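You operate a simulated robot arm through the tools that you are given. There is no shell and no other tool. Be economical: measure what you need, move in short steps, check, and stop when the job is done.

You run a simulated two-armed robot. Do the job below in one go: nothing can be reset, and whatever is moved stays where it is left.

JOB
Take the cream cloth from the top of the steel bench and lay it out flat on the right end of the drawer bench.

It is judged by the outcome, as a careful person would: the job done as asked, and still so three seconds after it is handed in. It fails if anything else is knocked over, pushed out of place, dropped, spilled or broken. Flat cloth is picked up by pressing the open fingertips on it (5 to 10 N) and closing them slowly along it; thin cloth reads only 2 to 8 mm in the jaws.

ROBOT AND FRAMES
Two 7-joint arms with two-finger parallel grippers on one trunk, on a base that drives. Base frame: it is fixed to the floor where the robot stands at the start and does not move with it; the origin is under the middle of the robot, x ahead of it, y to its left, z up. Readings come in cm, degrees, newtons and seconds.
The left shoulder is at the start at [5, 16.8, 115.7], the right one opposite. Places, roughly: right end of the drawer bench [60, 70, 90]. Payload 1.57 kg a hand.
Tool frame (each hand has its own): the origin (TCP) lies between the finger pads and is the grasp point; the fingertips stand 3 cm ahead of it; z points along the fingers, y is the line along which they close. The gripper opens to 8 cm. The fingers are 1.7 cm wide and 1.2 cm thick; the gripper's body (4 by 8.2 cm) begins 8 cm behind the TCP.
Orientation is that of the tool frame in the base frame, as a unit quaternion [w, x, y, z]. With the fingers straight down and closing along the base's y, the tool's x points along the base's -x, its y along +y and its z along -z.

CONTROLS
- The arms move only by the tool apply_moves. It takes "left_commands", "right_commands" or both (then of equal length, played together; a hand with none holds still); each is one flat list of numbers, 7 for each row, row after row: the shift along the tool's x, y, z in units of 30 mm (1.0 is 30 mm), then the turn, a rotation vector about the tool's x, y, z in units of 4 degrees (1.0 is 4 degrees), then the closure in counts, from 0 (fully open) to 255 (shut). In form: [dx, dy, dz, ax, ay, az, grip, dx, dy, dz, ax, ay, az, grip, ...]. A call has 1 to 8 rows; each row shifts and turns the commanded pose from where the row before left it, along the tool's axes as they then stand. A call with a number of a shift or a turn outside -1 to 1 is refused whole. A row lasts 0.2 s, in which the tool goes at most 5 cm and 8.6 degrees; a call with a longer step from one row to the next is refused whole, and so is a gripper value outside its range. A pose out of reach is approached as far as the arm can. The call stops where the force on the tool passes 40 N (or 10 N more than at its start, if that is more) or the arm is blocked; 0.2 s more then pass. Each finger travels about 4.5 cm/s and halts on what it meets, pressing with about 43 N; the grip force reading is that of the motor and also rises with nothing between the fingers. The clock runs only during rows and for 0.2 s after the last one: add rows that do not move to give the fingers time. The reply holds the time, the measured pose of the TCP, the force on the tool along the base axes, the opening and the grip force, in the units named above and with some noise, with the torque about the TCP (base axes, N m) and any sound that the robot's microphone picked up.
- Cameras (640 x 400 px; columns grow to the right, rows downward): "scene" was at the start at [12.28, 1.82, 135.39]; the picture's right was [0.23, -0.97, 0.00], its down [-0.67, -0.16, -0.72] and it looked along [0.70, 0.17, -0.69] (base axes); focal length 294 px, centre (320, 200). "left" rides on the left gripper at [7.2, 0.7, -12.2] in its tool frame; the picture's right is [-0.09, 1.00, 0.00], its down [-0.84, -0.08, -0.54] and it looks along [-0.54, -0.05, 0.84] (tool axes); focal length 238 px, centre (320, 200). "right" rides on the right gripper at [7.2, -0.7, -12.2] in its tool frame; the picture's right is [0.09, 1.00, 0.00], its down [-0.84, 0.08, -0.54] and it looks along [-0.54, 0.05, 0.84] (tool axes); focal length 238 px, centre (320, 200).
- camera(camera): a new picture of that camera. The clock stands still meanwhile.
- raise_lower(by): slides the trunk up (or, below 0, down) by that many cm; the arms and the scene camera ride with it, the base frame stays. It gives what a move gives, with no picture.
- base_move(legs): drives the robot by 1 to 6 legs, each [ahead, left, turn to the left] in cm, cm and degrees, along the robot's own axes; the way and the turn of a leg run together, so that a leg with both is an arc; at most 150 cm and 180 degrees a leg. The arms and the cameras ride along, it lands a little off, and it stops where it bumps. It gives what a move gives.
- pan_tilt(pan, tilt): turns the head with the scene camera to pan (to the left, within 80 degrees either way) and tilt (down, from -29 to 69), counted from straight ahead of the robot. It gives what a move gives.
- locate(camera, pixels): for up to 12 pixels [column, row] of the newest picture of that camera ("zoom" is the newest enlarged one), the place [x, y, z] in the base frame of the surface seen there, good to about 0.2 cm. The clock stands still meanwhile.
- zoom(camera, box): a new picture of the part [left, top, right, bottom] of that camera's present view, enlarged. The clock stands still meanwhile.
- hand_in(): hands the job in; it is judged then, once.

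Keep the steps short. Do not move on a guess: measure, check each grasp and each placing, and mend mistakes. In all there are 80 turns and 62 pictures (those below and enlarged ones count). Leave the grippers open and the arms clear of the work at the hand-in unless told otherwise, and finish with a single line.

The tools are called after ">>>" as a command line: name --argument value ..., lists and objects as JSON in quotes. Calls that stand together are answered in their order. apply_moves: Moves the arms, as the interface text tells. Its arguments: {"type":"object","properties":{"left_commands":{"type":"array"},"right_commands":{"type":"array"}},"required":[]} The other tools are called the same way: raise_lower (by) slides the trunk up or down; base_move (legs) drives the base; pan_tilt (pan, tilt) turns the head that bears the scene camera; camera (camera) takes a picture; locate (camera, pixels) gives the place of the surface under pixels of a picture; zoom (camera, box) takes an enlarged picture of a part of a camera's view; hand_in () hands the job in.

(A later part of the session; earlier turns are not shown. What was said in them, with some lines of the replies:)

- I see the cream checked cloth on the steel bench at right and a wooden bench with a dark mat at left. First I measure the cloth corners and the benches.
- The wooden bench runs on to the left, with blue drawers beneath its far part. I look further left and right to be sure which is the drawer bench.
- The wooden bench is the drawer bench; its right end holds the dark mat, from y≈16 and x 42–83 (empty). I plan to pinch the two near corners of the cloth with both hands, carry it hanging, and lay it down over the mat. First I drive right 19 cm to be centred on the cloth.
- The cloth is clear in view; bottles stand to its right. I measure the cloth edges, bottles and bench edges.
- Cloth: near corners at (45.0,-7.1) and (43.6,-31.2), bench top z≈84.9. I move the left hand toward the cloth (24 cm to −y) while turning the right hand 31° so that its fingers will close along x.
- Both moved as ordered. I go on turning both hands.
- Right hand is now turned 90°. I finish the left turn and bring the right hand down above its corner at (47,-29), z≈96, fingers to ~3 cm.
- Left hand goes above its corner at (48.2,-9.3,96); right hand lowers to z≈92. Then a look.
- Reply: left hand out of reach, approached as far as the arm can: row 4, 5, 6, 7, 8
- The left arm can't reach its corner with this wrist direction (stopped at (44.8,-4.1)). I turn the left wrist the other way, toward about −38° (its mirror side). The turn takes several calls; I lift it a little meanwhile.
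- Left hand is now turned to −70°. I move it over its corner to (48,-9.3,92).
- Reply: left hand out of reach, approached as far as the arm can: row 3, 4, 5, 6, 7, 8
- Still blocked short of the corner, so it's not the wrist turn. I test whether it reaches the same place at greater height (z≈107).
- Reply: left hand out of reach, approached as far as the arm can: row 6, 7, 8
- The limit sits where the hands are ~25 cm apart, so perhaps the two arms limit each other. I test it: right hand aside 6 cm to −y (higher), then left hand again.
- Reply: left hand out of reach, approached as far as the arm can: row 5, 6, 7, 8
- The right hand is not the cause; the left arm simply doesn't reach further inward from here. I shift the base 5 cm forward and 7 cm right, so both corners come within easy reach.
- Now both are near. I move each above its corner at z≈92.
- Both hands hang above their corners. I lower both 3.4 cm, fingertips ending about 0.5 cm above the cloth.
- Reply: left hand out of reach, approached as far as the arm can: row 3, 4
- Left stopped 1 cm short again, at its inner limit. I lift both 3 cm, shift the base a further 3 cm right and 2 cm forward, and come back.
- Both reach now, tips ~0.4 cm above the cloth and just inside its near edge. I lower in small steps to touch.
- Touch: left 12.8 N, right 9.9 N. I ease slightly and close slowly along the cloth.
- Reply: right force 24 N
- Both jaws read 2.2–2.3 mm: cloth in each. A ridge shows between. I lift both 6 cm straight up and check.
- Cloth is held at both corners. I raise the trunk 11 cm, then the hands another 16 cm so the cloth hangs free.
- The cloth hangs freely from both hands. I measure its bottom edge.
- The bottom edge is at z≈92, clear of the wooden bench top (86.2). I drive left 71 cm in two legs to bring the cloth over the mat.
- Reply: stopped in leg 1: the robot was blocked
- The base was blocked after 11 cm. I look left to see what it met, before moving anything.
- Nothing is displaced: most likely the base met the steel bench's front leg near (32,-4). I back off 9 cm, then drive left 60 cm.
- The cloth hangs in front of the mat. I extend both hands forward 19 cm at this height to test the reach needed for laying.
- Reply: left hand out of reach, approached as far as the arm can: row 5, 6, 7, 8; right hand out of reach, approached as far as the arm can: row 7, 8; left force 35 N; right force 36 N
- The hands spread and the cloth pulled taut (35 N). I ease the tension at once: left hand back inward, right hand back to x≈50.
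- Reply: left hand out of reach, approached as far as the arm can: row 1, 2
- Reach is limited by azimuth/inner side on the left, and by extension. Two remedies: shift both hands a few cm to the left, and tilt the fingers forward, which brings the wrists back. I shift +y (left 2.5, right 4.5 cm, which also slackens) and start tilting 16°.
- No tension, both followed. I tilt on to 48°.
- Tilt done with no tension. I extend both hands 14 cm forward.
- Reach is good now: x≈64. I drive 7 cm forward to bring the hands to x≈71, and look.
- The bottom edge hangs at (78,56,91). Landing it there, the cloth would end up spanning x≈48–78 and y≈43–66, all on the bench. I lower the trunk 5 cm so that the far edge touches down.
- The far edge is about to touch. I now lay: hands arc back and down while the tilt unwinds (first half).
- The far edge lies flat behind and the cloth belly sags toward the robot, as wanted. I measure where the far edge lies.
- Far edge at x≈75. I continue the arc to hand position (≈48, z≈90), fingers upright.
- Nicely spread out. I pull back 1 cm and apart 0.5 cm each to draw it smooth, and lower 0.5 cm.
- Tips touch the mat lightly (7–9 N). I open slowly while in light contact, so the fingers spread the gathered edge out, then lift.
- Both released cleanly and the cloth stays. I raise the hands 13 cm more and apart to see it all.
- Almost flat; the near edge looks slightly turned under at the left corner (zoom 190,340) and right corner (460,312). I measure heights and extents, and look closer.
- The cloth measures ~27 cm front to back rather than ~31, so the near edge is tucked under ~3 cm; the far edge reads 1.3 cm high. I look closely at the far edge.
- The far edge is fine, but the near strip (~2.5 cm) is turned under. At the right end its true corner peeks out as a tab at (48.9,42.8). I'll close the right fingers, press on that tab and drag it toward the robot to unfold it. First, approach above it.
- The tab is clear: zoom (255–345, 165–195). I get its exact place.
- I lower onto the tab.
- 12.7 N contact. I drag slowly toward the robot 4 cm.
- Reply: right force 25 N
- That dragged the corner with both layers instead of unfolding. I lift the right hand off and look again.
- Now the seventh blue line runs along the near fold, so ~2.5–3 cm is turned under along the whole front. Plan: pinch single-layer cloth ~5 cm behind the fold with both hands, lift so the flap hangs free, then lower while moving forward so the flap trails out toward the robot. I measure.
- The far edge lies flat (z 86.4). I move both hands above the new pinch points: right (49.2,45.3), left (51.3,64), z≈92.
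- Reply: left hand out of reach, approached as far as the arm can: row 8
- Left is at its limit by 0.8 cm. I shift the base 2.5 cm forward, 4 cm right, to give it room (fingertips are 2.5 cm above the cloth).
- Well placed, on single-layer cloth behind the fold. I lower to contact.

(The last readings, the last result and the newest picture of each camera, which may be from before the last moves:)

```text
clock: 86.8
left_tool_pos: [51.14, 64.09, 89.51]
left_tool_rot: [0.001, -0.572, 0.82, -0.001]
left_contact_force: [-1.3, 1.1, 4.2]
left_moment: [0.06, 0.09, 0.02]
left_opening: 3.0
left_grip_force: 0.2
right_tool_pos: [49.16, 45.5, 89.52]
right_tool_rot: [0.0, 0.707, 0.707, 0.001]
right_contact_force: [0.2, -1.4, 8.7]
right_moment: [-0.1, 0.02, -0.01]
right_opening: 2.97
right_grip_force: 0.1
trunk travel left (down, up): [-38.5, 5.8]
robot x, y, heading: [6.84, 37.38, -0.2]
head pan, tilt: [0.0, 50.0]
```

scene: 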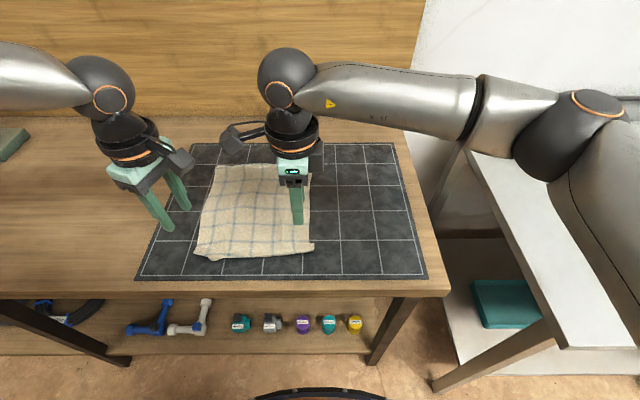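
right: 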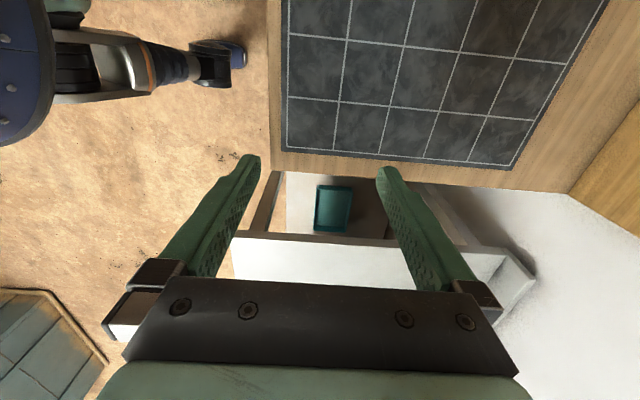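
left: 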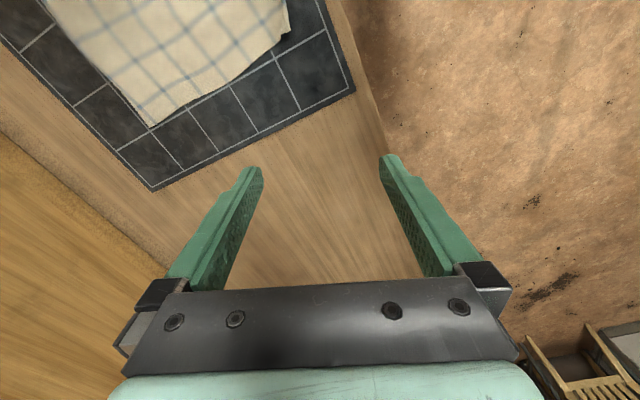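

Contact 4 and 9 N. I add a touch on the left and close slowly.

>>> apply_moves --left_commands '[0, 0, 0.025, 0, 0, 0, 160, 0, 0, 0, 0, 0, 0, 174, 0, 0, 0, 0, 0, 0, 188, 0, 0, 0, 0, 0, 0, 202, 0, 0, 0, 0, 0, 0, 216, 0, 0, 0, 0, 0, 0, 230, 0, 0, 0, 0, 0, 0, 244, 0, 0, 0, 0, 0, 0, 255]' --right_commands '[0, 0, 0, 0, 0, 0, 160, 0, 0, 0, 0, 0, 0, 174, 0, 0, 0, 0, 0, 0, 188, 0, 0, 0, 0, 0, 0, 202, 0, 0, 0, 0, 0, 0, 216, 0, 0, 0, 0, 0, 0, 230, 0, 0, 0, 0, 0, 0, 244, 0, 0, 0, 0, 0, 0, 255]'

>>> apply_moves --left_commands '[0, 0, -0.4, 0, 0, 0, 255, 0, 0, -0.4, 0, 0, 0, 255, 0, 0, -0.4, 0, 0, 0, 255, 0, 0, -0.4, 0, 0, 0, 255, 0, 0, -0.4, 0, 0, 0, 255, 0, 0, -0.4, 0, 0, 0, 255, 0, 0, -0.4, 0, 0, 0, 255]' --right_commands '[0, 0, -0.4, 0, 0, 0, 255, 0, 0, -0.4, 0, 0, 0, 255, 0, 0, -0.4, 0, 0, 0, 255, 0, 0, -0.4, 0, 0, 0, 255, 0, 0, -0.4, 0, 0, 0, 255, 0, 0, -0.4, 0, 0, 0, 255, 0, 0, -0.4, 0, 0, 0, 255]'

>>> zoom --camera "scene" --box '[140, 130, 380, 280]'

```text
clock: 88.6
left_tool_pos: [51.08, 63.99, 89.43]
left_tool_rot: [0.001, -0.572, 0.82, -0.002]
left_contact_force: [-4.9, 5.9, 16.6]
left_moment: [-0.11, 0.01, -0.26]
left_opening: 0.26
left_grip_force: 23.5
right_tool_pos: [48.9, 45.41, 89.5]
right_tool_rot: [-0.001, 0.708, 0.707, 0.0]
right_contact_force: [-1.0, -2.0, 12.3]
right_moment: [0.57, 0.23, -0.07]
right_opening: 0.24
right_grip_force: 18.7
trunk travel left (down, up): [-38.5, 5.8]
robot x, y, heading: [7.16, 37.79, -0.3]
head pan, tilt: [0.0, 50.0]
```

```text
clock: 90.2
left_tool_pos: [51.05, 63.92, 97.72]
left_tool_rot: [0.0, -0.572, 0.82, -0.002]
left_contact_force: [-0.8, 1.9, -0.5]
left_moment: [-0.14, -0.11, -0.11]
left_opening: 0.22
left_grip_force: 24.3
right_tool_pos: [49.0, 45.47, 97.78]
right_tool_rot: [-0.001, 0.708, 0.706, 0.0]
right_contact_force: [1.2, -1.8, 1.2]
right_moment: [0.27, 0.07, -0.02]
right_opening: 0.2
right_grip_force: 23.9
trunk travel left (down, up): [-38.5, 5.8]
robot x, y, heading: [6.91, 37.59, -0.1]
head pan, tilt: [0.0, 50.0]
```

```text
2.67 times, centred on (260, 205) of scene
```

zoom: 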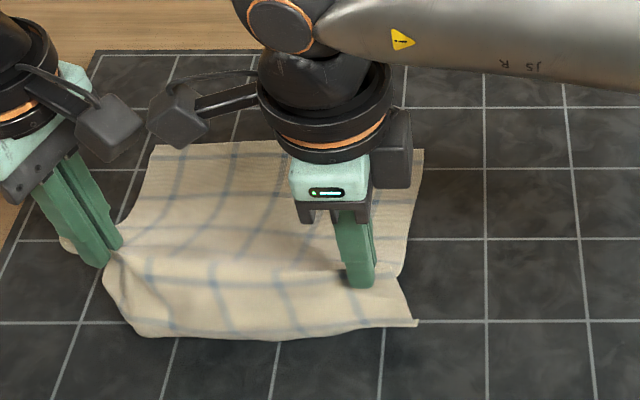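

Lifted; the front flap hangs down on the robot side. I raise 3 cm more so it swings free and check.

>>> apply_moves --left_commands '[0, 0, -0.35, 0, 0, 0, 255, 0, 0, -0.35, 0, 0, 0, 255, 0, 0, -0.35, 0, 0, 0, 255, 0, 0, 0, 0, 0, 0, 255]' --right_commands '[0, 0, -0.35, 0, 0, 0, 255, 0, 0, -0.35, 0, 0, 0, 255, 0, 0, -0.35, 0, 0, 0, 255, 0, 0, 0, 0, 0, 0, 255]'

>>> zoom --camera "scene" --box '[160, 150, 320, 250]'

```text
clock: 91.2
left_tool_pos: [51.14, 64.14, 100.87]
left_tool_rot: [0.001, -0.572, 0.82, -0.002]
left_contact_force: [0.2, 0.3, -0.5]
left_moment: [-0.01, -0.02, 0.03]
left_opening: 0.2
left_grip_force: 23.7
right_tool_pos: [49.16, 45.38, 101.07]
right_tool_rot: [0.0, 0.708, 0.706, 0.001]
right_contact_force: [-0.5, 0.1, -0.2]
right_moment: [-0.07, -0.02, 0.02]
right_opening: 0.24
right_grip_force: 23.7
trunk travel left (down, up): [-38.5, 5.8]
robot x, y, heading: [6.99, 37.46, 0.0]
head pan, tilt: [0.0, 50.0]
```

```text
4.00 times, centred on (240, 200) of scene
```

zoom: 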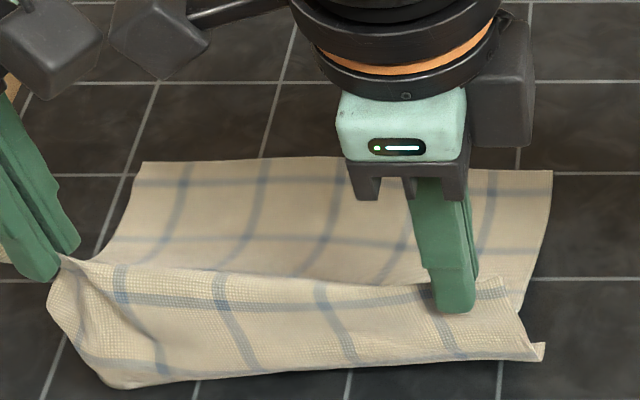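

>>> locate --camera "zoom" --pixels '[[120, 380], [240, 372], [400, 358], [535, 350], [60, 300], [300, 290], [250, 165]]'

>>> camera --camera "right"

```text
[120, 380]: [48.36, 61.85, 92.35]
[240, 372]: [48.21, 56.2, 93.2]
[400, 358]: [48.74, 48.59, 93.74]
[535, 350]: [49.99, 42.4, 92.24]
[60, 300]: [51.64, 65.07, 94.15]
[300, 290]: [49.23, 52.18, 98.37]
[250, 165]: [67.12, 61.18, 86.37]
```

```text
16 pictures are left
```

right: 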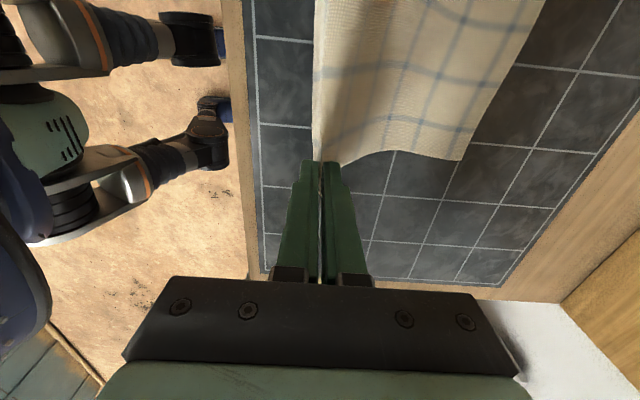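

The flap's bottom hangs at z≈92–93.7, but ~1.5 cm of margin past the last blue line is still curled under. I lower to touch and move forward while lowering, so the margin is dragged out rearward.

>>> apply_moves --left_commands '[0, 0, 0.6, 0, 0, 0, 255, 0, 0, 0.6, 0, 0, 0, 255, 0, 0, 0.3, 0, 0, 0, 255, -0.103, -0.282, 0.2, 0, 0, 0, 255, -0.103, -0.282, 0.27, 0, 0, 0, 255, -0.103, -0.282, 0.3, 0, 0, 0, 255, -0.103, -0.282, 0.4, 0, 0, 0, 255, -0.103, -0.282, 0.4, 0, 0, 0, 255]' --right_commands '[0, 0, 0.6, 0, 0, 0, 255, 0, 0, 0.6, 0, 0, 0, 255, 0, 0, 0.3, 0, 0, 0, 255, 0, 0.3, 0.2, 0, 0, 0, 255, 0, 0.3, 0.27, 0, 0, 0, 255, 0, 0.3, 0.3, 0, 0, 0, 255, 0, 0.3, 0.4, 0, 0, 0, 255, 0, 0.3, 0.4, 0, 0, 0, 255]'

>>> zoom --camera "scene" --box '[160, 150, 320, 250]'

```text
clock: 93.0
left_tool_pos: [55.64, 64.13, 91.9]
left_tool_rot: [0.001, -0.573, 0.82, -0.003]
left_contact_force: [0.8, 0.2, 0.2]
left_moment: [-0.04, -0.01, -0.01]
left_opening: 0.19
left_grip_force: 23.3
right_tool_pos: [53.62, 45.58, 91.71]
right_tool_rot: [-0.001, 0.708, 0.707, 0.001]
right_contact_force: [0.6, 0.2, 0.0]
right_moment: [0.01, 0.0, 0.03]
right_opening: 0.17
right_grip_force: 23.6
trunk travel left (down, up): [-38.5, 5.8]
robot x, y, heading: [7.31, 37.4, -0.3]
head pan, tilt: [0.0, 50.0]
```

```text
4.00 times, centred on (240, 200) of scene
```

zoom: 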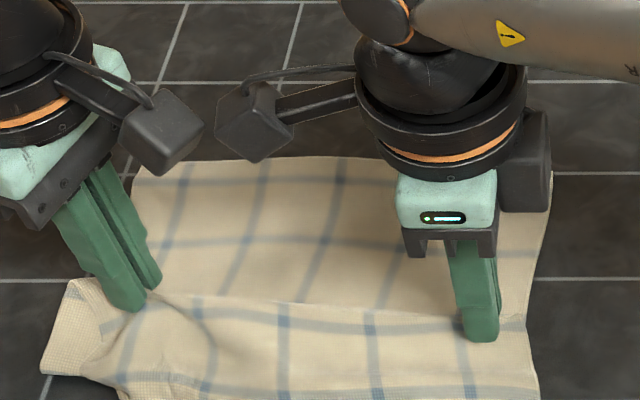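

The flap lies out toward the robot now. I take a wider look at the near edge.

>>> zoom --camera "scene" --box '[150, 170, 330, 280]'

```text
3.56 times, centred on (240, 225) of scene
```

zoom: 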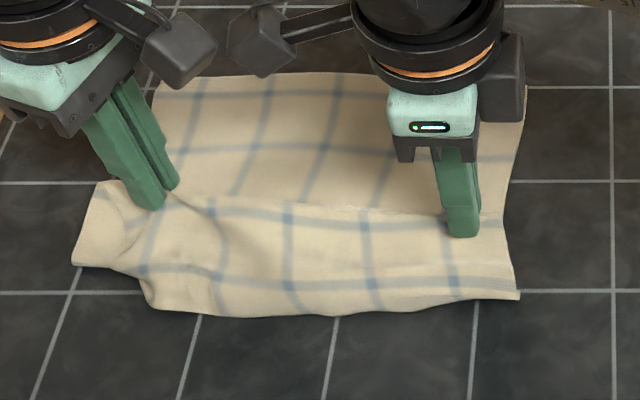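

The margin past the last blue line is now visible: the tuck is out. I lower 1.7 cm, slightly forward, and open slowly.

>>> apply_moves --left_commands '[-0.034, -0.094, 0.28, 0, 0, 0, 255, -0.034, -0.094, 0.28, 0, 0, 0, 255, 0, 0, 0, 0, 0, 0, 235, 0, 0, 0, 0, 0, 0, 215, 0, 0, 0, 0, 0, 0, 195, 0, 0, 0, 0, 0, 0, 175, 0, 0, 0, 0, 0, 0, 160, 0, 0, -0.2, 0, 0, 0, 160]' --right_commands '[0, 0.1, 0.26, 0, 0, 0, 255, 0, 0.1, 0.26, 0, 0, 0, 255, 0, 0, 0, 0, 0, 0, 235, 0, 0, 0, 0, 0, 0, 215, 0, 0, 0, 0, 0, 0, 195, 0, 0, 0, 0, 0, 0, 175, 0, 0, 0, 0, 0, 0, 160, 0, 0, -0.2, 0, 0, 0, 160]'

>>> apply_moves --left_commands '[0, 0, -0.8, 0, 0, 0, 160, -0.6, 0.2, -0.8, 0, 0, 0, 160, -0.8, 0.28, -0.8, 0, 0, 0, 160, -0.8, 0.28, -0.6, 0, 0, 0, 160, -0.8, 0.28, 0, 0, 0, 0, 160]' --right_commands '[0, 0, -0.8, 0, 0, 0, 160, -0.8, 0, -0.8, 0, 0, 0, 160, -1, 0, -0.8, 0, 0, 0, 160, -1, 0, -0.6, 0, 0, 0, 160, -1, 0, 0, 0, 0, 0, 160]'

>>> zoom --camera "scene" --box '[150, 150, 340, 275]'

```text
clock: 94.8
left_tool_pos: [55.1, 64.71, 91.56]
left_tool_rot: [0.0, -0.572, 0.82, -0.002]
left_contact_force: [0.4, 0.1, -0.4]
left_moment: [-0.02, 0.01, -0.05]
left_opening: 2.99
left_grip_force: 0.2
left hand out of reach, approached as far as the arm can: row 1, 2
right_tool_pos: [54.19, 45.54, 90.91]
right_tool_rot: [-0.001, 0.708, 0.706, 0.001]
right_contact_force: [-0.1, -0.6, -1.0]
right_moment: [0.0, -0.01, 0.01]
right_opening: 3.0
right_grip_force: 0.1
trunk travel left (down, up): [-38.5, 5.8]
robot x, y, heading: [7.01, 37.34, -0.4]
head pan, tilt: [0.0, 50.0]
```

```text
clock: 96.0
left_tool_pos: [55.27, 74.27, 100.64]
left_tool_rot: [-0.001, -0.572, 0.82, -0.001]
left_contact_force: [0.4, -1.4, 0.0]
left_moment: [0.0, 0.02, 0.01]
left_opening: 2.97
left_grip_force: 0.0
right_tool_pos: [54.22, 34.11, 99.79]
right_tool_rot: [-0.001, 0.707, 0.707, 0.0]
right_contact_force: [0.3, 0.2, -0.3]
right_moment: [-0.02, -0.03, 0.0]
right_opening: 2.99
right_grip_force: 0.1
trunk travel left (down, up): [-38.5, 5.8]
robot x, y, heading: [6.75, 37.45, -0.2]
head pan, tilt: [0.0, 50.0]
```

```text
3.20 times, centred on (245, 212) of scene
```

zoom: 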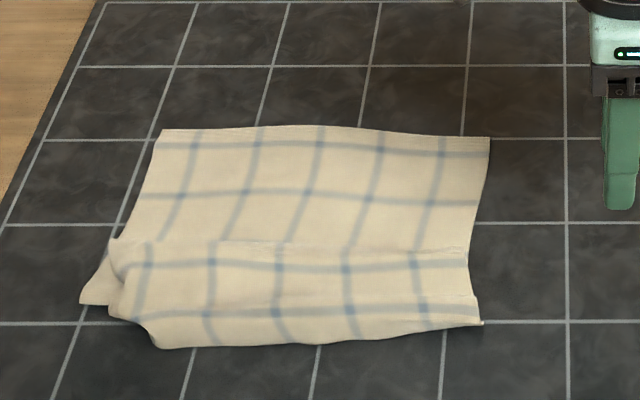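

The tuck is out, but the forward move left a broad pleat across the middle. I'll pull it open by pressing fingertips near the edges and dragging outward (dragging worked before). I measure the cloth.

>>> locate --camera "zoom" --pixels '[[165, 132], [485, 140], [480, 322], [160, 345], [300, 343], [85, 300], [115, 245], [300, 245], [465, 260], [210, 315], [425, 303], [400, 330]]'

```text
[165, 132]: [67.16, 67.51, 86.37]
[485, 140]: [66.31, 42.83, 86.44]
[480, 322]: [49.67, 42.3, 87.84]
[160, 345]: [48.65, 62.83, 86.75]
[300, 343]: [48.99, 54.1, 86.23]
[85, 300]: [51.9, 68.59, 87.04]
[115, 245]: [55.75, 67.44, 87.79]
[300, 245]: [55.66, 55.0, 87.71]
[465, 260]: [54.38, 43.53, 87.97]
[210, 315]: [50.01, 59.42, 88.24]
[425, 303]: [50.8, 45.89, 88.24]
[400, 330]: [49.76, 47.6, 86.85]
```

Three layers overlap near x 50–56. The far part is the bottom layer, so dragging the far edge forward draws the pleat out. I close the fingers and tilt both hands 32° forward for reach.

>>> apply_moves --left_commands '[0, 0, 0, 0.94, -0.342, 0, 255, 0, 0, 0, 0.94, -0.342, 0, 255, 0, 0, 0, 0.94, -0.342, 0, 255, 0, 0, 0, 0.94, -0.342, 0, 255, 0, 0, 0, 0.94, -0.342, 0, 255, 0, 0, 0, 0.94, -0.342, 0, 255, 0, 0, 0, 0.94, -0.342, 0, 255, 0, 0, 0, 0.94, -0.342, 0, 255]' --right_commands '[0, 0, 0, -1, 0, 0, 255, 0, 0, 0, -1, 0, 0, 255, 0, 0, 0, -1, 0, 0, 255, 0, 0, 0, -1, 0, 0, 255, 0, 0, 0, -1, 0, 0, 255, 0, 0, 0, -1, 0, 0, 255, 0, 0, 0, -1, 0, 0, 255, 0, 0, 0, -1, 0, 0, 255]'

```text
clock: 97.8
left_tool_pos: [55.32, 74.36, 100.64]
left_tool_rot: [0.227, -0.55, 0.788, -0.161]
left_contact_force: [0.7, -0.2, -0.1]
left_moment: [-0.01, 0.01, 0.02]
left_opening: 0.02
left_grip_force: 21.1
right_tool_pos: [54.2, 33.99, 99.87]
right_tool_rot: [0.195, 0.68, 0.679, 0.196]
right_contact_force: [-0.2, -0.5, -0.4]
right_moment: [0.04, 0.02, 0.02]
right_opening: 0.0
right_grip_force: 21.3
trunk travel left (down, up): [-38.5, 5.8]
robot x, y, heading: [7.04, 37.5, -0.4]
head pan, tilt: [0.0, 50.0]
```

>>> apply_moves --left_commands '[0.313, -0.224, 0.487, 0, 0, 0, 255, 0.313, -0.224, 0.487, 0, 0, 0, 255, 0.313, -0.224, 0.487, 0, 0, 0, 255, 0.313, -0.224, 0.487, 0, 0, 0, 255, 0.313, -0.224, 0.487, 0, 0, 0, 255, 0.313, -0.224, 0.487, 0, 0, 0, 255, 0.313, -0.224, 0.487, 0, 0, 0, 255, 0.313, -0.224, 0.487, 0, 0, 0, 255]' --right_commands '[0.467, 0.129, 0.469, 0, 0, 0, 255, 0.467, 0.129, 0.469, 0, 0, 0, 255, 0.467, 0.129, 0.469, 0, 0, 0, 255, 0.467, 0.129, 0.469, 0, 0, 0, 255, 0.467, 0.129, 0.469, 0, 0, 0, 255, 0.467, 0.129, 0.469, 0, 0, 0, 255, 0.467, 0.129, 0.469, 0, 0, 0, 255, 0.467, 0.129, 0.469, 0, 0, 0, 255]'

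```text
clock: 99.6
left_tool_pos: [63.49, 65.61, 91.97]
left_tool_rot: [0.225, -0.55, 0.788, -0.16]
left_contact_force: [1.0, -0.9, -0.2]
left_moment: [-0.01, 0.0, 0.01]
left_opening: 0.0
left_grip_force: 20.8
right_tool_pos: [63.08, 45.17, 91.95]
right_tool_rot: [0.195, 0.681, 0.679, 0.195]
right_contact_force: [-0.6, 0.5, -0.3]
right_moment: [0.03, 0.02, -0.02]
right_opening: 0.01
right_grip_force: 21.4
trunk travel left (down, up): [-38.5, 5.8]
robot x, y, heading: [7.01, 37.78, -0.1]
head pan, tilt: [0.0, 50.0]
```

Both reach. I lower to contact.

>>> apply_moves --left_commands '[0.042, 0.116, 0.198, 0, 0, 0, 255, 0.042, 0.116, 0.198, 0, 0, 0, 255, 0.042, 0.116, 0.198, 0, 0, 0, 255, 0.011, 0.03, 0.051, 0, 0, 0, 255, 0.009, 0.025, 0.042, 0, 0, 0, 255]' --right_commands '[0, -0.124, 0.198, 0, 0, 0, 255, 0, -0.124, 0.198, 0, 0, 0, 255, 0, -0.124, 0.198, 0, 0, 0, 255, 0, -0.032, 0.051, 0, 0, 0, 255, 0, -0.027, 0.042, 0, 0, 0, 255]'

```text
clock: 100.8
left_tool_pos: [62.68, 65.82, 90.8]
left_tool_rot: [0.226, -0.55, 0.788, -0.16]
left_contact_force: [0.4, -0.1, -0.2]
left_moment: [0.01, -0.03, -0.02]
left_opening: 0.0
left_grip_force: 20.6
left hand out of reach, approached as far as the arm can: row 2, 3
right_tool_pos: [62.96, 45.29, 89.43]
right_tool_rot: [0.195, 0.681, 0.678, 0.196]
right_contact_force: [-1.4, -0.9, 6.5]
right_moment: [-0.09, 0.04, -0.03]
right_opening: 0.0
right_grip_force: 20.3
trunk travel left (down, up): [-38.5, 5.8]
robot x, y, heading: [6.97, 37.6, -0.3]
head pan, tilt: [0.0, 50.0]
```

Right touches (6.5 N); left is limited at 1.2 cm above. I raise both hands 6 cm, lower the trunk 6 cm, and shift the base 2 cm forward and 2 right, for left reach.

>>> apply_moves --left_commands '[-0.121, -0.332, -0.565, 0, 0, 0, 255, -0.121, -0.332, -0.565, 0, 0, 0, 255, -0.121, -0.332, -0.565, 0, 0, 0, 255, -0.04, -0.11, -0.19, 0, 0, 0, 255]' --right_commands '[0, 0.353, -0.565, 0, 0, 0, 255, 0, 0.353, -0.565, 0, 0, 0, 255, 0, 0.353, -0.565, 0, 0, 0, 255, 0, 0.2, -0.32, 0, 0, 0, 255]'

>>> raise_lower --by -5.5

>>> base_move --legs '[[2, -2, 0]]'

```text
clock: 101.8
left_tool_pos: [62.8, 65.72, 97.19]
left_tool_rot: [0.224, -0.55, 0.788, -0.161]
left_contact_force: [0.3, 0.7, 0.5]
left_moment: [-0.02, 0.0, 0.02]
left_opening: 0.0
left_grip_force: 21.6
right_tool_pos: [62.83, 45.13, 96.49]
right_tool_rot: [0.194, 0.68, 0.679, 0.196]
right_contact_force: [0.9, 0.2, 0.4]
right_moment: [0.02, 0.01, 0.02]
right_opening: 0.0
right_grip_force: 21.1
trunk travel left (down, up): [-38.5, 5.8]
robot x, y, heading: [7.06, 37.8, -0.1]
head pan, tilt: [0.0, 50.0]
```

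```text
clock: 102.7
left_tool_pos: [62.73, 65.67, 91.6]
left_tool_rot: [0.226, -0.55, 0.788, -0.159]
left_contact_force: [0.4, 0.3, -0.5]
left_moment: [-0.03, 0.02, 0.0]
left_opening: 0.0
left_grip_force: 21.5
right_tool_pos: [62.89, 45.27, 91.08]
right_tool_rot: [0.195, 0.68, 0.679, 0.195]
right_contact_force: [-1.0, -0.5, -0.2]
right_moment: [0.0, -0.01, 0.01]
right_opening: 0.02
right_grip_force: 21.2
trunk travel left (down, up): [-33.0, 11.3]
robot x, y, heading: [6.71, 37.66, -0.1]
head pan, tilt: [0.0, 50.0]
```

```text
clock: 103.6
left_tool_pos: [64.86, 63.74, 91.6]
left_tool_rot: [0.226, -0.55, 0.788, -0.16]
left_contact_force: [0.5, 0.4, 0.4]
left_moment: [0.0, 0.0, 0.02]
left_opening: 0.0
left_grip_force: 20.9
right_tool_pos: [64.91, 43.23, 91.07]
right_tool_rot: [0.194, 0.68, 0.68, 0.196]
right_contact_force: [0.3, 0.1, 0.0]
right_moment: [-0.01, 0.03, 0.02]
right_opening: 0.02
right_grip_force: 21.2
trunk travel left (down, up): [-33.0, 11.3]
robot x, y, heading: [9.07, 35.53, -0.3]
head pan, tilt: [0.0, 50.0]
```

>>> apply_moves --left_commands '[-0.076, 0.23, 0.053, 0, 0, 0, 255, -0.076, 0.23, 0.053, 0, 0, 0, 255, -0.076, 0.23, 0.053, 0, 0, 0, 255, -0.076, 0.23, 0.053, 0, 0, 0, 255, 0.009, 0.025, 0.042, 0, 0, 0, 255, 0.009, 0.025, 0.042, 0, 0, 0, 255]' --right_commands '[0.167, -0.197, 0, 0, 0, 0, 255, 0.167, -0.197, 0, 0, 0, 0, 255, 0.167, -0.197, 0, 0, 0, 0, 255, 0.167, -0.197, 0, 0, 0, 0, 255, 0, -0.027, 0.042, 0, 0, 0, 255, 0, -0.027, 0.042, 0, 0, 0, 255]'

```text
clock: 105.0
left_tool_pos: [63.11, 65.35, 89.62]
left_tool_rot: [0.227, -0.549, 0.788, -0.161]
left_contact_force: [-1.2, 0.3, 5.9]
left_moment: [0.01, -0.02, -0.03]
left_opening: 0.03
left_grip_force: 21.0
right_tool_pos: [62.83, 45.27, 89.5]
right_tool_rot: [0.195, 0.681, 0.678, 0.197]
right_contact_force: [0.6, -0.7, 0.8]
right_moment: [-0.02, -0.03, 0.03]
right_opening: 0.0
right_grip_force: 21.4
trunk travel left (down, up): [-33.0, 11.3]
robot x, y, heading: [9.0, 35.45, -0.5]
head pan, tilt: [0.0, 50.0]
```

Left 5.9 N, right just above. I press slightly more and drag both forward 6 cm.

>>> apply_moves --left_commands '[0.005, 0.015, 0.025, 0, 0, 0, 255, -0.073, -0.199, 0.133, 0, 0, 0, 255, -0.073, -0.199, 0.133, 0, 0, 0, 255, -0.073, -0.199, 0.133, 0, 0, 0, 255, -0.073, -0.199, 0.133, 0, 0, 0, 255, -0.073, -0.199, 0.133, 0, 0, 0, 255, -0.073, -0.199, 0.133, 0, 0, 0, 255, -0.073, -0.199, 0.133, 0, 0, 0, 255]' --right_commands '[0, -0.05, 0.08, 0, 0, 0, 255, 0, 0.212, 0.133, 0, 0, 0, 255, 0, 0.212, 0.133, 0, 0, 0, 255, 0, 0.212, 0.133, 0, 0, 0, 255, 0, 0.212, 0.133, 0, 0, 0, 255, 0, 0.212, 0.133, 0, 0, 0, 255, 0, 0.212, 0.133, 0, 0, 0, 255, 0, 0.212, 0.133, 0, 0, 0, 255]'

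>>> zoom --camera "scene" --box '[130, 120, 350, 270]'

```text
clock: 106.8
left_tool_pos: [68.31, 65.32, 89.6]
left_tool_rot: [0.227, -0.551, 0.787, -0.161]
left_contact_force: [-1.7, 0.7, 1.4]
left_moment: [-0.01, 0.04, -0.01]
left_opening: 0.0
left_grip_force: 21.2
right_tool_pos: [67.98, 45.18, 89.53]
right_tool_rot: [0.196, 0.68, 0.678, 0.197]
right_contact_force: [-12.9, 1.0, 21.5]
right_moment: [-0.02, 0.27, -0.02]
right_opening: 0.03
right_grip_force: 21.6
trunk travel left (down, up): [-33.0, 11.3]
robot x, y, heading: [9.13, 35.61, -0.3]
head pan, tilt: [0.0, 50.0]
```

```text
2.67 times, centred on (240, 195) of scene
```

zoom: 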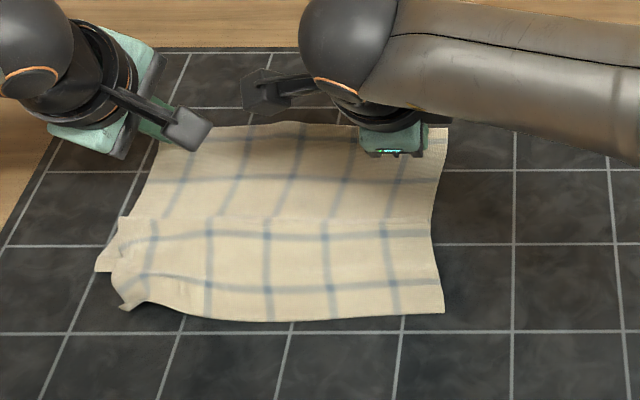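

>>> locate --camera "zoom" --pixels '[[163, 145], [250, 126], [445, 131], [443, 311], [290, 320], [125, 308], [100, 268], [125, 220], [280, 222], [432, 222]]'

```text
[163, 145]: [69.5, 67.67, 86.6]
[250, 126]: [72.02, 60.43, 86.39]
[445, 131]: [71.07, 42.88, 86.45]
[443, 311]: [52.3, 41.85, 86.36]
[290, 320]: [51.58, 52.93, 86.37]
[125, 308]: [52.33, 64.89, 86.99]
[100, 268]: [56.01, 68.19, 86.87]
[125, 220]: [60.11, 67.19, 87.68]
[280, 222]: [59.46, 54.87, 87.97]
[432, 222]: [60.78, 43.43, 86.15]
```

The far edge is now at x≈72 and the near at ≈52: room to draw the near edge back to ≈42. I lift off, turn the fingers upright again and move back above the near edge.

>>> apply_moves --left_commands '[-0.181, -0.498, -0.848, -0.94, 0.342, 0, 255, 0.201, 0.554, -0.313, -0.94, 0.342, 0, 255, 0.209, 0.573, -0.271, -0.94, 0.342, 0, 191, 0.214, 0.589, -0.228, -0.94, 0.342, 0, 191, 0.219, 0.603, -0.184, -0.94, 0.342, 0, 191, 0.223, 0.613, -0.139, -0.94, 0.342, 0, 191, 0.226, 0.62, -0.093, -0.94, 0.342, 0, 191, 0.228, 0.626, -0.047, -0.94, 0.342, 0, 191]' --right_commands '[0, 0.53, -0.848, 1, 0, 0, 255, 0, -0.589, -0.313, 1, 0, 0, 255, 0, -0.61, -0.271, 1, 0, 0, 191, 0, -0.627, -0.228, 1, 0, 0, 191, 0, -0.641, -0.184, 1, 0, 0, 191, 0, -0.652, -0.139, 1, 0, 0, 191, 0, -0.66, -0.093, 1, 0, 0, 191, 0, -0.666, -0.047, 1, 0, 0, 191]'

>>> zoom --camera "scene" --box '[130, 120, 350, 270]'

```text
clock: 108.6
left_tool_pos: [54.41, 65.58, 92.61]
left_tool_rot: [0.0, -0.573, 0.82, -0.001]
left_contact_force: [-0.1, -0.4, -0.6]
left_moment: [-0.02, 0.01, -0.04]
left_opening: 2.01
left_grip_force: 0.1
right_tool_pos: [54.08, 45.16, 92.3]
right_tool_rot: [-0.001, 0.708, 0.706, 0.001]
right_contact_force: [-0.4, 0.4, 0.6]
right_moment: [0.01, -0.01, -0.02]
right_opening: 2.0
right_grip_force: 0.0
trunk travel left (down, up): [-33.0, 11.3]
robot x, y, heading: [9.28, 35.56, -0.4]
head pan, tilt: [0.0, 50.0]
```

```text
2.67 times, centred on (240, 195) of scene
```

zoom: 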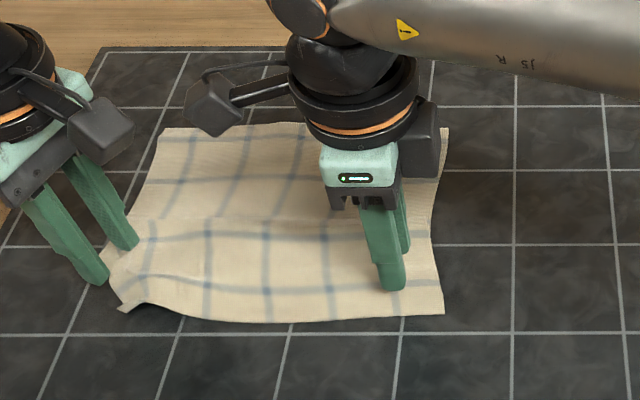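

I set the left hand to (53.4,61.5) and lower both almost to contact.

>>> apply_moves --left_commands '[0.35, -0.038, 0, 0, 0, 0, 191, 0.35, -0.038, 0, 0, 0, 0, 191, 0.35, -0.038, 0, 0, 0, 0, 191, 0.35, -0.038, 0, 0, 0, 0, 191, 0, 0, 0.3, 0, 0, 0, 191, 0, 0, 0.3, 0, 0, 0, 191, 0, 0, 0.25, 0, 0, 0, 191, 0, 0, 0.1, 0, 0, 0, 191]' --right_commands '[0, -0.03, 0, 0, 0, 0, 191, 0, -0.03, 0, 0, 0, 0, 191, 0, -0.03, 0, 0, 0, 0, 191, 0, 0, 0, 0, 0, 0, 191, 0, 0, 0.28, 0, 0, 0, 191, 0, 0, 0.28, 0, 0, 0, 191, 0, 0, 0.22, 0, 0, 0, 191, 0, 0, 0.08, 0, 0, 0, 191]'

```text
clock: 110.4
left_tool_pos: [53.43, 61.4, 89.5]
left_tool_rot: [0.0, -0.572, 0.82, -0.002]
left_contact_force: [0.0, 0.8, 1.9]
left_moment: [-0.01, 0.02, 0.01]
left_opening: 2.02
left_grip_force: 0.1
right_tool_pos: [53.83, 45.21, 89.62]
right_tool_rot: [0.0, 0.708, 0.707, 0.001]
right_contact_force: [0.2, 0.2, -0.5]
right_moment: [0.02, 0.02, -0.01]
right_opening: 2.02
right_grip_force: 0.1
trunk travel left (down, up): [-33.0, 11.3]
robot x, y, heading: [8.84, 35.76, -0.1]
head pan, tilt: [0.0, 50.0]
```

Light contact on the left. I press a little and close slowly.

>>> apply_moves --left_commands '[0, 0, 0.035, 0, 0, 0, 191, 0, 0, 0, 0, 0, 0, 200, 0, 0, 0, 0, 0, 0, 211, 0, 0, 0, 0, 0, 0, 222, 0, 0, 0, 0, 0, 0, 233, 0, 0, 0, 0, 0, 0, 244, 0, 0, 0, 0, 0, 0, 255, 0, 0, 0, 0, 0, 0, 255]' --right_commands '[0, 0, 0.08, 0, 0, 0, 191, 0, 0, 0, 0, 0, 0, 200, 0, 0, 0, 0, 0, 0, 211, 0, 0, 0, 0, 0, 0, 222, 0, 0, 0, 0, 0, 0, 233, 0, 0, 0, 0, 0, 0, 244, 0, 0, 0, 0, 0, 0, 255, 0, 0, 0, 0, 0, 0, 255]'

>>> apply_moves --left_commands '[0, 0, -0.4, 0, 0, 0, 255, 0, 0, -0.4, 0, 0, 0, 255, 0, 0, -0.4, 0, 0, 0, 255, 0, 0, -0.4, 0, 0, 0, 255, 0, 0, -0.4, 0, 0, 0, 255, 0, 0, -0.4, 0, 0, 0, 255]' --right_commands '[0, 0, -0.4, 0, 0, 0, 255, 0, 0, -0.4, 0, 0, 0, 255, 0, 0, -0.4, 0, 0, 0, 255, 0, 0, -0.4, 0, 0, 0, 255, 0, 0, -0.4, 0, 0, 0, 255, 0, 0, -0.4, 0, 0, 0, 255]'

>>> zoom --camera "scene" --box '[130, 120, 350, 270]'

```text
clock: 112.2
left_tool_pos: [53.48, 61.42, 89.56]
left_tool_rot: [0.001, -0.573, 0.82, -0.002]
left_contact_force: [-1.3, 1.2, 8.6]
left_moment: [0.1, 0.08, -0.06]
left_opening: 0.21
left_grip_force: 23.9
right_tool_pos: [53.77, 45.25, 89.41]
right_tool_rot: [0.0, 0.708, 0.706, 0.001]
right_contact_force: [-1.2, 0.4, 1.1]
right_moment: [0.0, 0.04, 0.01]
right_opening: 0.0
right_grip_force: 20.9
trunk travel left (down, up): [-33.0, 11.3]
robot x, y, heading: [8.9, 35.75, -0.3]
head pan, tilt: [0.0, 50.0]
```

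```text
clock: 113.6
left_tool_pos: [53.26, 61.5, 96.67]
left_tool_rot: [0.0, -0.572, 0.82, -0.002]
left_contact_force: [-0.4, -0.8, -0.6]
left_moment: [0.02, 0.0, 0.02]
left_opening: 0.18
left_grip_force: 23.9
right_tool_pos: [53.97, 45.2, 96.76]
right_tool_rot: [-0.001, 0.708, 0.706, 0.001]
right_contact_force: [-0.3, 0.3, -0.3]
right_moment: [-0.01, -0.01, 0.0]
right_opening: 0.0
right_grip_force: 21.2
trunk travel left (down, up): [-33.0, 11.3]
robot x, y, heading: [8.68, 35.53, -0.3]
head pan, tilt: [0.0, 50.0]
```

```text
2.67 times, centred on (240, 195) of scene
```

zoom: 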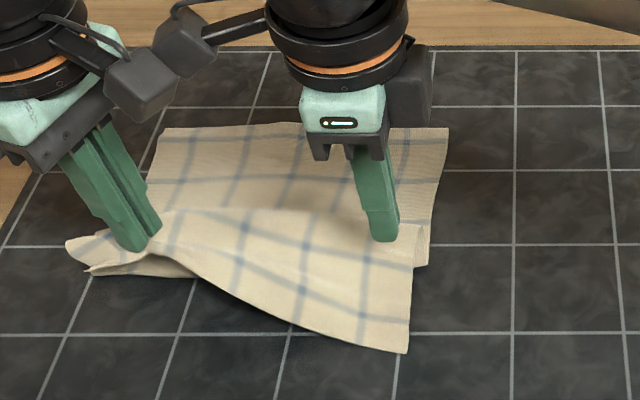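

The right hand missed (0.0 mm), the left holds. The right near corner now lies out at zoom (408,350). I locate it to pinch it there while the left stays.

>>> locate --camera "zoom" --pixels '[[405, 348], [385, 340], [395, 320], [370, 325], [300, 320], [410, 270], [340, 330], [440, 135]]'

```text
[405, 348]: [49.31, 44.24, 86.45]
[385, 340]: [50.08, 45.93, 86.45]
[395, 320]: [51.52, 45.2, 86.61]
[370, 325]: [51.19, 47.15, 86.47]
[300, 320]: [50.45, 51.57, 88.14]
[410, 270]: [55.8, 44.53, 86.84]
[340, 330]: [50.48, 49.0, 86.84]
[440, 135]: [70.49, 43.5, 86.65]
```

The corner lies flat at (49.3,44.2). I bring the right hand to (51.5,45.8) and down, jaws 2.6 cm.

>>> apply_moves --right_commands '[0.05, -0.208, 0.45, 0, 0, 0, 172, 0.05, -0.208, 0.45, 0, 0, 0, 172, 0.05, -0.208, 0.45, 0, 0, 0, 172, 0.05, -0.208, 0.45, 0, 0, 0, 172, 0, 0, 0.3, 0, 0, 0, 172, 0, 0, 0.2, 0, 0, 0, 172, 0, 0, 0.08, 0, 0, 0, 172, 0, 0, 0.05, 0, 0, 0, 172]'

```text
clock: 115.4
left_tool_pos: [53.31, 61.51, 96.64]
left_tool_rot: [0.0, -0.572, 0.82, -0.002]
left_contact_force: [-0.4, 0.2, -1.0]
left_moment: [-0.02, -0.02, 0.0]
left_opening: 0.19
left_grip_force: 24.0
right_tool_pos: [51.4, 45.85, 89.48]
right_tool_rot: [0.0, 0.708, 0.706, 0.002]
right_contact_force: [0.4, -2.2, 13.3]
right_moment: [-0.07, 0.1, 0.04]
right_opening: 2.57
right_grip_force: 0.0
trunk travel left (down, up): [-33.0, 11.3]
robot x, y, heading: [8.78, 35.6, -0.2]
head pan, tilt: [0.0, 50.0]
```

13 N. I ease a hair, close slowly, then lift to the left hand's height.

>>> apply_moves --right_commands '[0, 0, -0.015, 0, 0, 0, 172, 0, 0, 0, 0, 0, 0, 184, 0, 0, 0, 0, 0, 0, 196, 0, 0, 0, 0, 0, 0, 208, 0, 0, 0, 0, 0, 0, 220, 0, 0, 0, 0, 0, 0, 232, 0, 0, 0, 0, 0, 0, 244, 0, 0, 0, 0, 0, 0, 255]'

>>> apply_moves --right_commands '[0, 0, 0, 0, 0, 0, 255, 0, 0, -0.4, 0, 0, 0, 255, 0, 0, -0.4, 0, 0, 0, 255, 0, 0, -0.4, 0, 0, 0, 255, 0, 0, -0.4, 0, 0, 0, 255, 0, 0, -0.4, 0, 0, 0, 255, 0, 0, -0.4, 0, 0, 0, 255]'

>>> zoom --camera "scene" --box '[130, 120, 350, 270]'

```text
clock: 117.2
left_tool_pos: [53.24, 61.52, 96.63]
left_tool_rot: [0.001, -0.572, 0.82, -0.002]
left_contact_force: [0.5, -0.1, -0.4]
left_moment: [0.0, 0.0, 0.01]
left_opening: 0.17
left_grip_force: 23.3
right_tool_pos: [51.25, 45.95, 89.61]
right_tool_rot: [-0.001, 0.708, 0.707, 0.002]
right_contact_force: [-3.8, 1.8, 21.9]
right_moment: [-0.05, 0.15, -0.04]
right_opening: 0.25
right_grip_force: 19.0
trunk travel left (down, up): [-33.0, 11.3]
robot x, y, heading: [8.91, 35.5, -0.4]
head pan, tilt: [0.0, 50.0]
```

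```text
clock: 118.6
left_tool_pos: [53.62, 61.25, 97.37]
left_tool_rot: [0.003, -0.571, 0.821, -0.01]
left_contact_force: [0.1, 2.6, 1.6]
left_moment: [-0.33, 0.08, -0.01]
left_opening: 0.21
left_grip_force: 23.5
right_tool_pos: [51.44, 45.39, 94.25]
right_tool_rot: [0.005, 0.711, 0.703, -0.009]
right_contact_force: [-0.1, -1.5, -2.0]
right_moment: [0.13, -0.03, 0.04]
right_opening: 0.24
right_grip_force: 23.7
trunk travel left (down, up): [-33.0, 11.3]
robot x, y, heading: [8.76, 35.76, -0.1]
head pan, tilt: [0.0, 50.0]
stopped in row 6 (left hand): the force on the tool passed its limit (the readings are from after the stop); the commanded pose is now the measured one
```

```text
2.67 times, centred on (240, 195) of scene
```

zoom: 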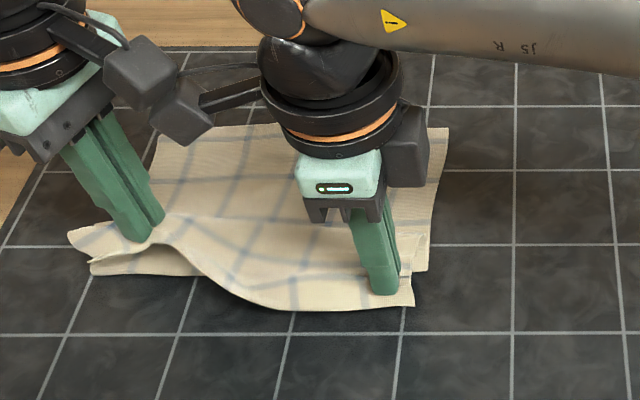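

The two wrist cameras brushed each other; both hands still hold cloth (2.1 and 2.4 mm). I spread the hands first, then draw the near edge back ~9 cm while lowering to z≈91.

>>> apply_moves --left_commands '[-0.32, 0.115, 0, 0, 0, 0, 255, -0.32, 0.115, 0, 0, 0, 0, 255, 0.191, 0.526, 0.2, 0, 0, 0, 255, 0.191, 0.526, 0.3, 0, 0, 0, 255, 0.191, 0.526, 0.35, 0, 0, 0, 255, 0.191, 0.526, 0.4, 0, 0, 0, 255, 0.191, 0.526, 0.4, 0, 0, 0, 255, 0.191, 0.526, 0.4, 0, 0, 0, 255]' --right_commands '[-0.12, 0, -0.15, 0, 0, 0, 255, -0.12, 0, -0.15, 0, 0, 0, 255, 0, -0.44, 0, 0, 0, 0, 255, 0, -0.44, 0.2, 0, 0, 0, 255, 0, -0.44, 0.25, 0, 0, 0, 255, 0, -0.44, 0.3, 0, 0, 0, 255, 0, -0.44, 0.3, 0, 0, 0, 255, 0, -0.44, 0.3, 0, 0, 0, 255]'

>>> zoom --camera "scene" --box '[130, 130, 370, 290]'

```text
clock: 120.4
left_tool_pos: [43.75, 63.07, 90.88]
left_tool_rot: [0.003, -0.572, 0.82, -0.01]
left_contact_force: [-0.3, -9.1, -0.1]
left_moment: [-0.3, 0.01, 0.03]
left_opening: 0.21
left_grip_force: 23.7
right_tool_pos: [43.5, 44.7, 91.11]
right_tool_rot: [0.005, 0.711, 0.703, -0.008]
right_contact_force: [-0.3, 10.1, 0.1]
right_moment: [0.25, -0.01, -0.02]
right_opening: 0.21
right_grip_force: 23.9
trunk travel left (down, up): [-33.0, 11.3]
robot x, y, heading: [8.85, 35.44, -0.3]
head pan, tilt: [0.0, 50.0]
```

```text
2.50 times, centred on (250, 210) of scene
5 turns are left
```

zoom: 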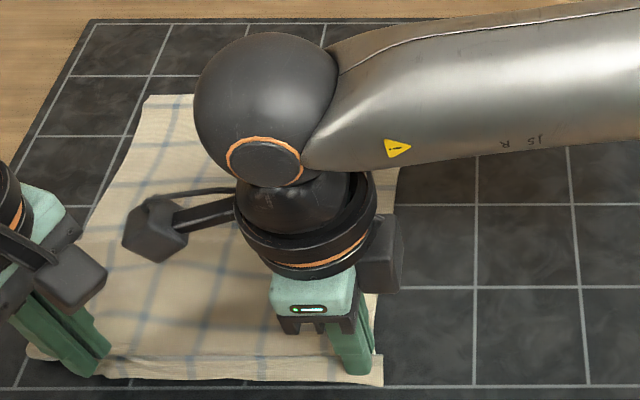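

The pleat is out and the cloth lies spread back to x≈42. Few turns remain: I lower to touch, open slowly to spread the edge, and lift off, in one go.

>>> apply_moves --left_commands '[0.06, 0.0, 0.24, 0, 0, 0, 255, 0.02, 0, 0.22, 0, 0, 0, 255, 0, 0, 0, 0, 0, 0, 220, 0, 0, 0, 0, 0, 0, 185, 0, 0, 0, 0, 0, 0, 155, 0, 0, 0, 0, 0, 0, 155, 0, 0, -0.6, 0, 0, 0, 155, 0, 0, -1, 0, 0, 0, 155]' --right_commands '[0.06, 0, 0.28, 0, 0, 0, 255, 0.02, 0, 0.26, 0, 0, 0, 255, 0, 0, 0, 0, 0, 0, 220, 0, 0, 0, 0, 0, 0, 185, 0, 0, 0, 0, 0, 0, 155, 0, 0, 0, 0, 0, 0, 155, 0, 0, -0.6, 0, 0, 0, 155, 0, 0, -1, 0, 0, 0, 155]'

```text
clock: 122.2
left_tool_pos: [43.4, 63.05, 94.45]
left_tool_rot: [0.003, -0.571, 0.821, -0.01]
left_contact_force: [-0.1, -0.1, 0.8]
left_moment: [0.0, 0.0, -0.03]
left_opening: 3.15
left_grip_force: 0.0
right_tool_pos: [43.59, 44.99, 94.15]
right_tool_rot: [0.004, 0.71, 0.704, -0.009]
right_contact_force: [0.0, -0.3, 0.6]
right_moment: [0.02, 0.02, 0.03]
right_opening: 3.12
right_grip_force: 0.1
trunk travel left (down, up): [-33.0, 11.3]
robot x, y, heading: [8.83, 35.71, -0.5]
head pan, tilt: [0.0, 50.0]
4 turns are left
```

Both released. I raise the hands, move them apart off the cloth and open them fully.

>>> apply_moves --left_commands '[0, 0, -0.9, 0, 0, 0, 100, -0.4, 0.15, -0.9, 0, 0, 0, 50, -0.8, 0.28, -0.7, 0, 0, 0, 0, -0.8, 0.28, -0.6, 0, 0, 0, 0, -0.8, 0.28, -0.4, 0, 0, 0, 0, -0.8, 0.28, 0, 0, 0, 0, 0, -0.8, 0.28, 0, 0, 0, 0, 0]' --right_commands '[0, 0, -0.9, 0, 0, 0, 100, -0.5, 0, -0.9, 0, 0, 0, 50, -0.9, 0, -0.7, 0, 0, 0, 0, -0.9, 0, -0.6, 0, 0, 0, 0, -0.9, 0, -0.4, 0, 0, 0, 0, -0.9, 0, 0, 0, 0, 0, 0, -0.9, 0, 0, 0, 0, 0, 0]'

>>> zoom --camera "scene" --box '[110, 110, 370, 290]'

```text
clock: 123.8
left_tool_pos: [43.6, 77.17, 104.77]
left_tool_rot: [0.003, -0.571, 0.821, -0.009]
left_contact_force: [-0.6, 0.4, -0.2]
left_moment: [0.0, 0.01, -0.01]
left_opening: 8.0
left_grip_force: 0.1
right_tool_pos: [43.55, 30.12, 105.12]
right_tool_rot: [0.006, 0.71, 0.704, -0.009]
right_contact_force: [0.6, 0.4, 0.8]
right_moment: [0.01, 0.0, 0.03]
right_opening: 7.99
right_grip_force: 0.0
trunk travel left (down, up): [-33.0, 11.3]
robot x, y, heading: [8.76, 36.36, -0.6]
head pan, tilt: [0.0, 50.0]
```

```text
2.22 times, centred on (240, 200) of scene
3 turns are left
```

zoom: 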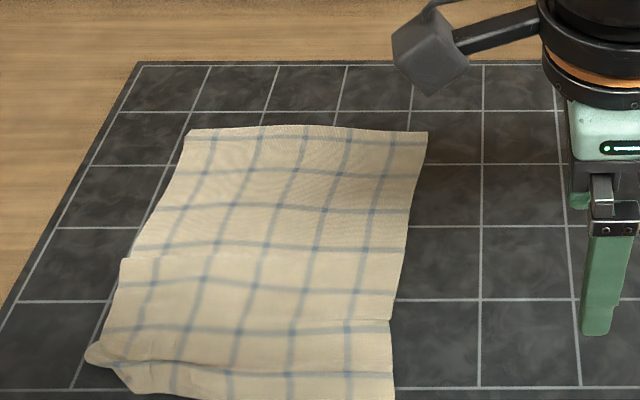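

The cloth is out, nearly flat, with a slight curl at the near-left corner. I check heights and positions and look at the near edge.

>>> zoom --camera "scene" --box '[130, 200, 310, 310]'

>>> locate --camera "zoom" --pixels '[[60, 248], [75, 262], [110, 285], [140, 300], [230, 305], [440, 300], [105, 100], [200, 90], [300, 90], [440, 180], [150, 240], [300, 240]]'

```text
3.56 times, centred on (220, 255) of scene
```

zoom: 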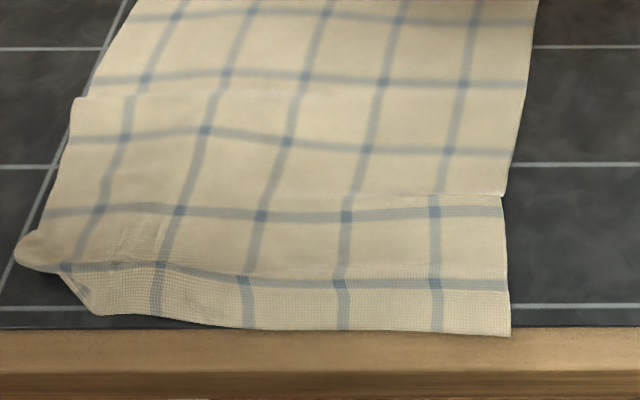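

```text
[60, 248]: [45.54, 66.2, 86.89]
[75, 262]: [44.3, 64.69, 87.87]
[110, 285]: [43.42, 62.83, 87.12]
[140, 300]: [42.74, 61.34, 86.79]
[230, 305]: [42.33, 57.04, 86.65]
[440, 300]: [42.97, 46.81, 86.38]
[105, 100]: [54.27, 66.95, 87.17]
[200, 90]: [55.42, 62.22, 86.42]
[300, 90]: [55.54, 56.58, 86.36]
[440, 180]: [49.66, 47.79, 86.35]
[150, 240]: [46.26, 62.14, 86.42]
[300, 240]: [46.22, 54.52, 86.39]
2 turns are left
```

The cloth lies on the right end of the drawer bench at x 42–72, y 43–67, close to the bench top everywhere. What remains is a small turned-under near-left corner, about 1.5 cm high, and faint creases. Another try with the turns left could do more harm than good. The grippers are open and the hands clear, so I hand in.

>>> hand_in

```text
The job is handed in.
```

The cream cloth is on the right end of the drawer bench, spread out almost flat, but its near-left corner is still turned under (about 1.5 cm high) and a few shallow creases remain.
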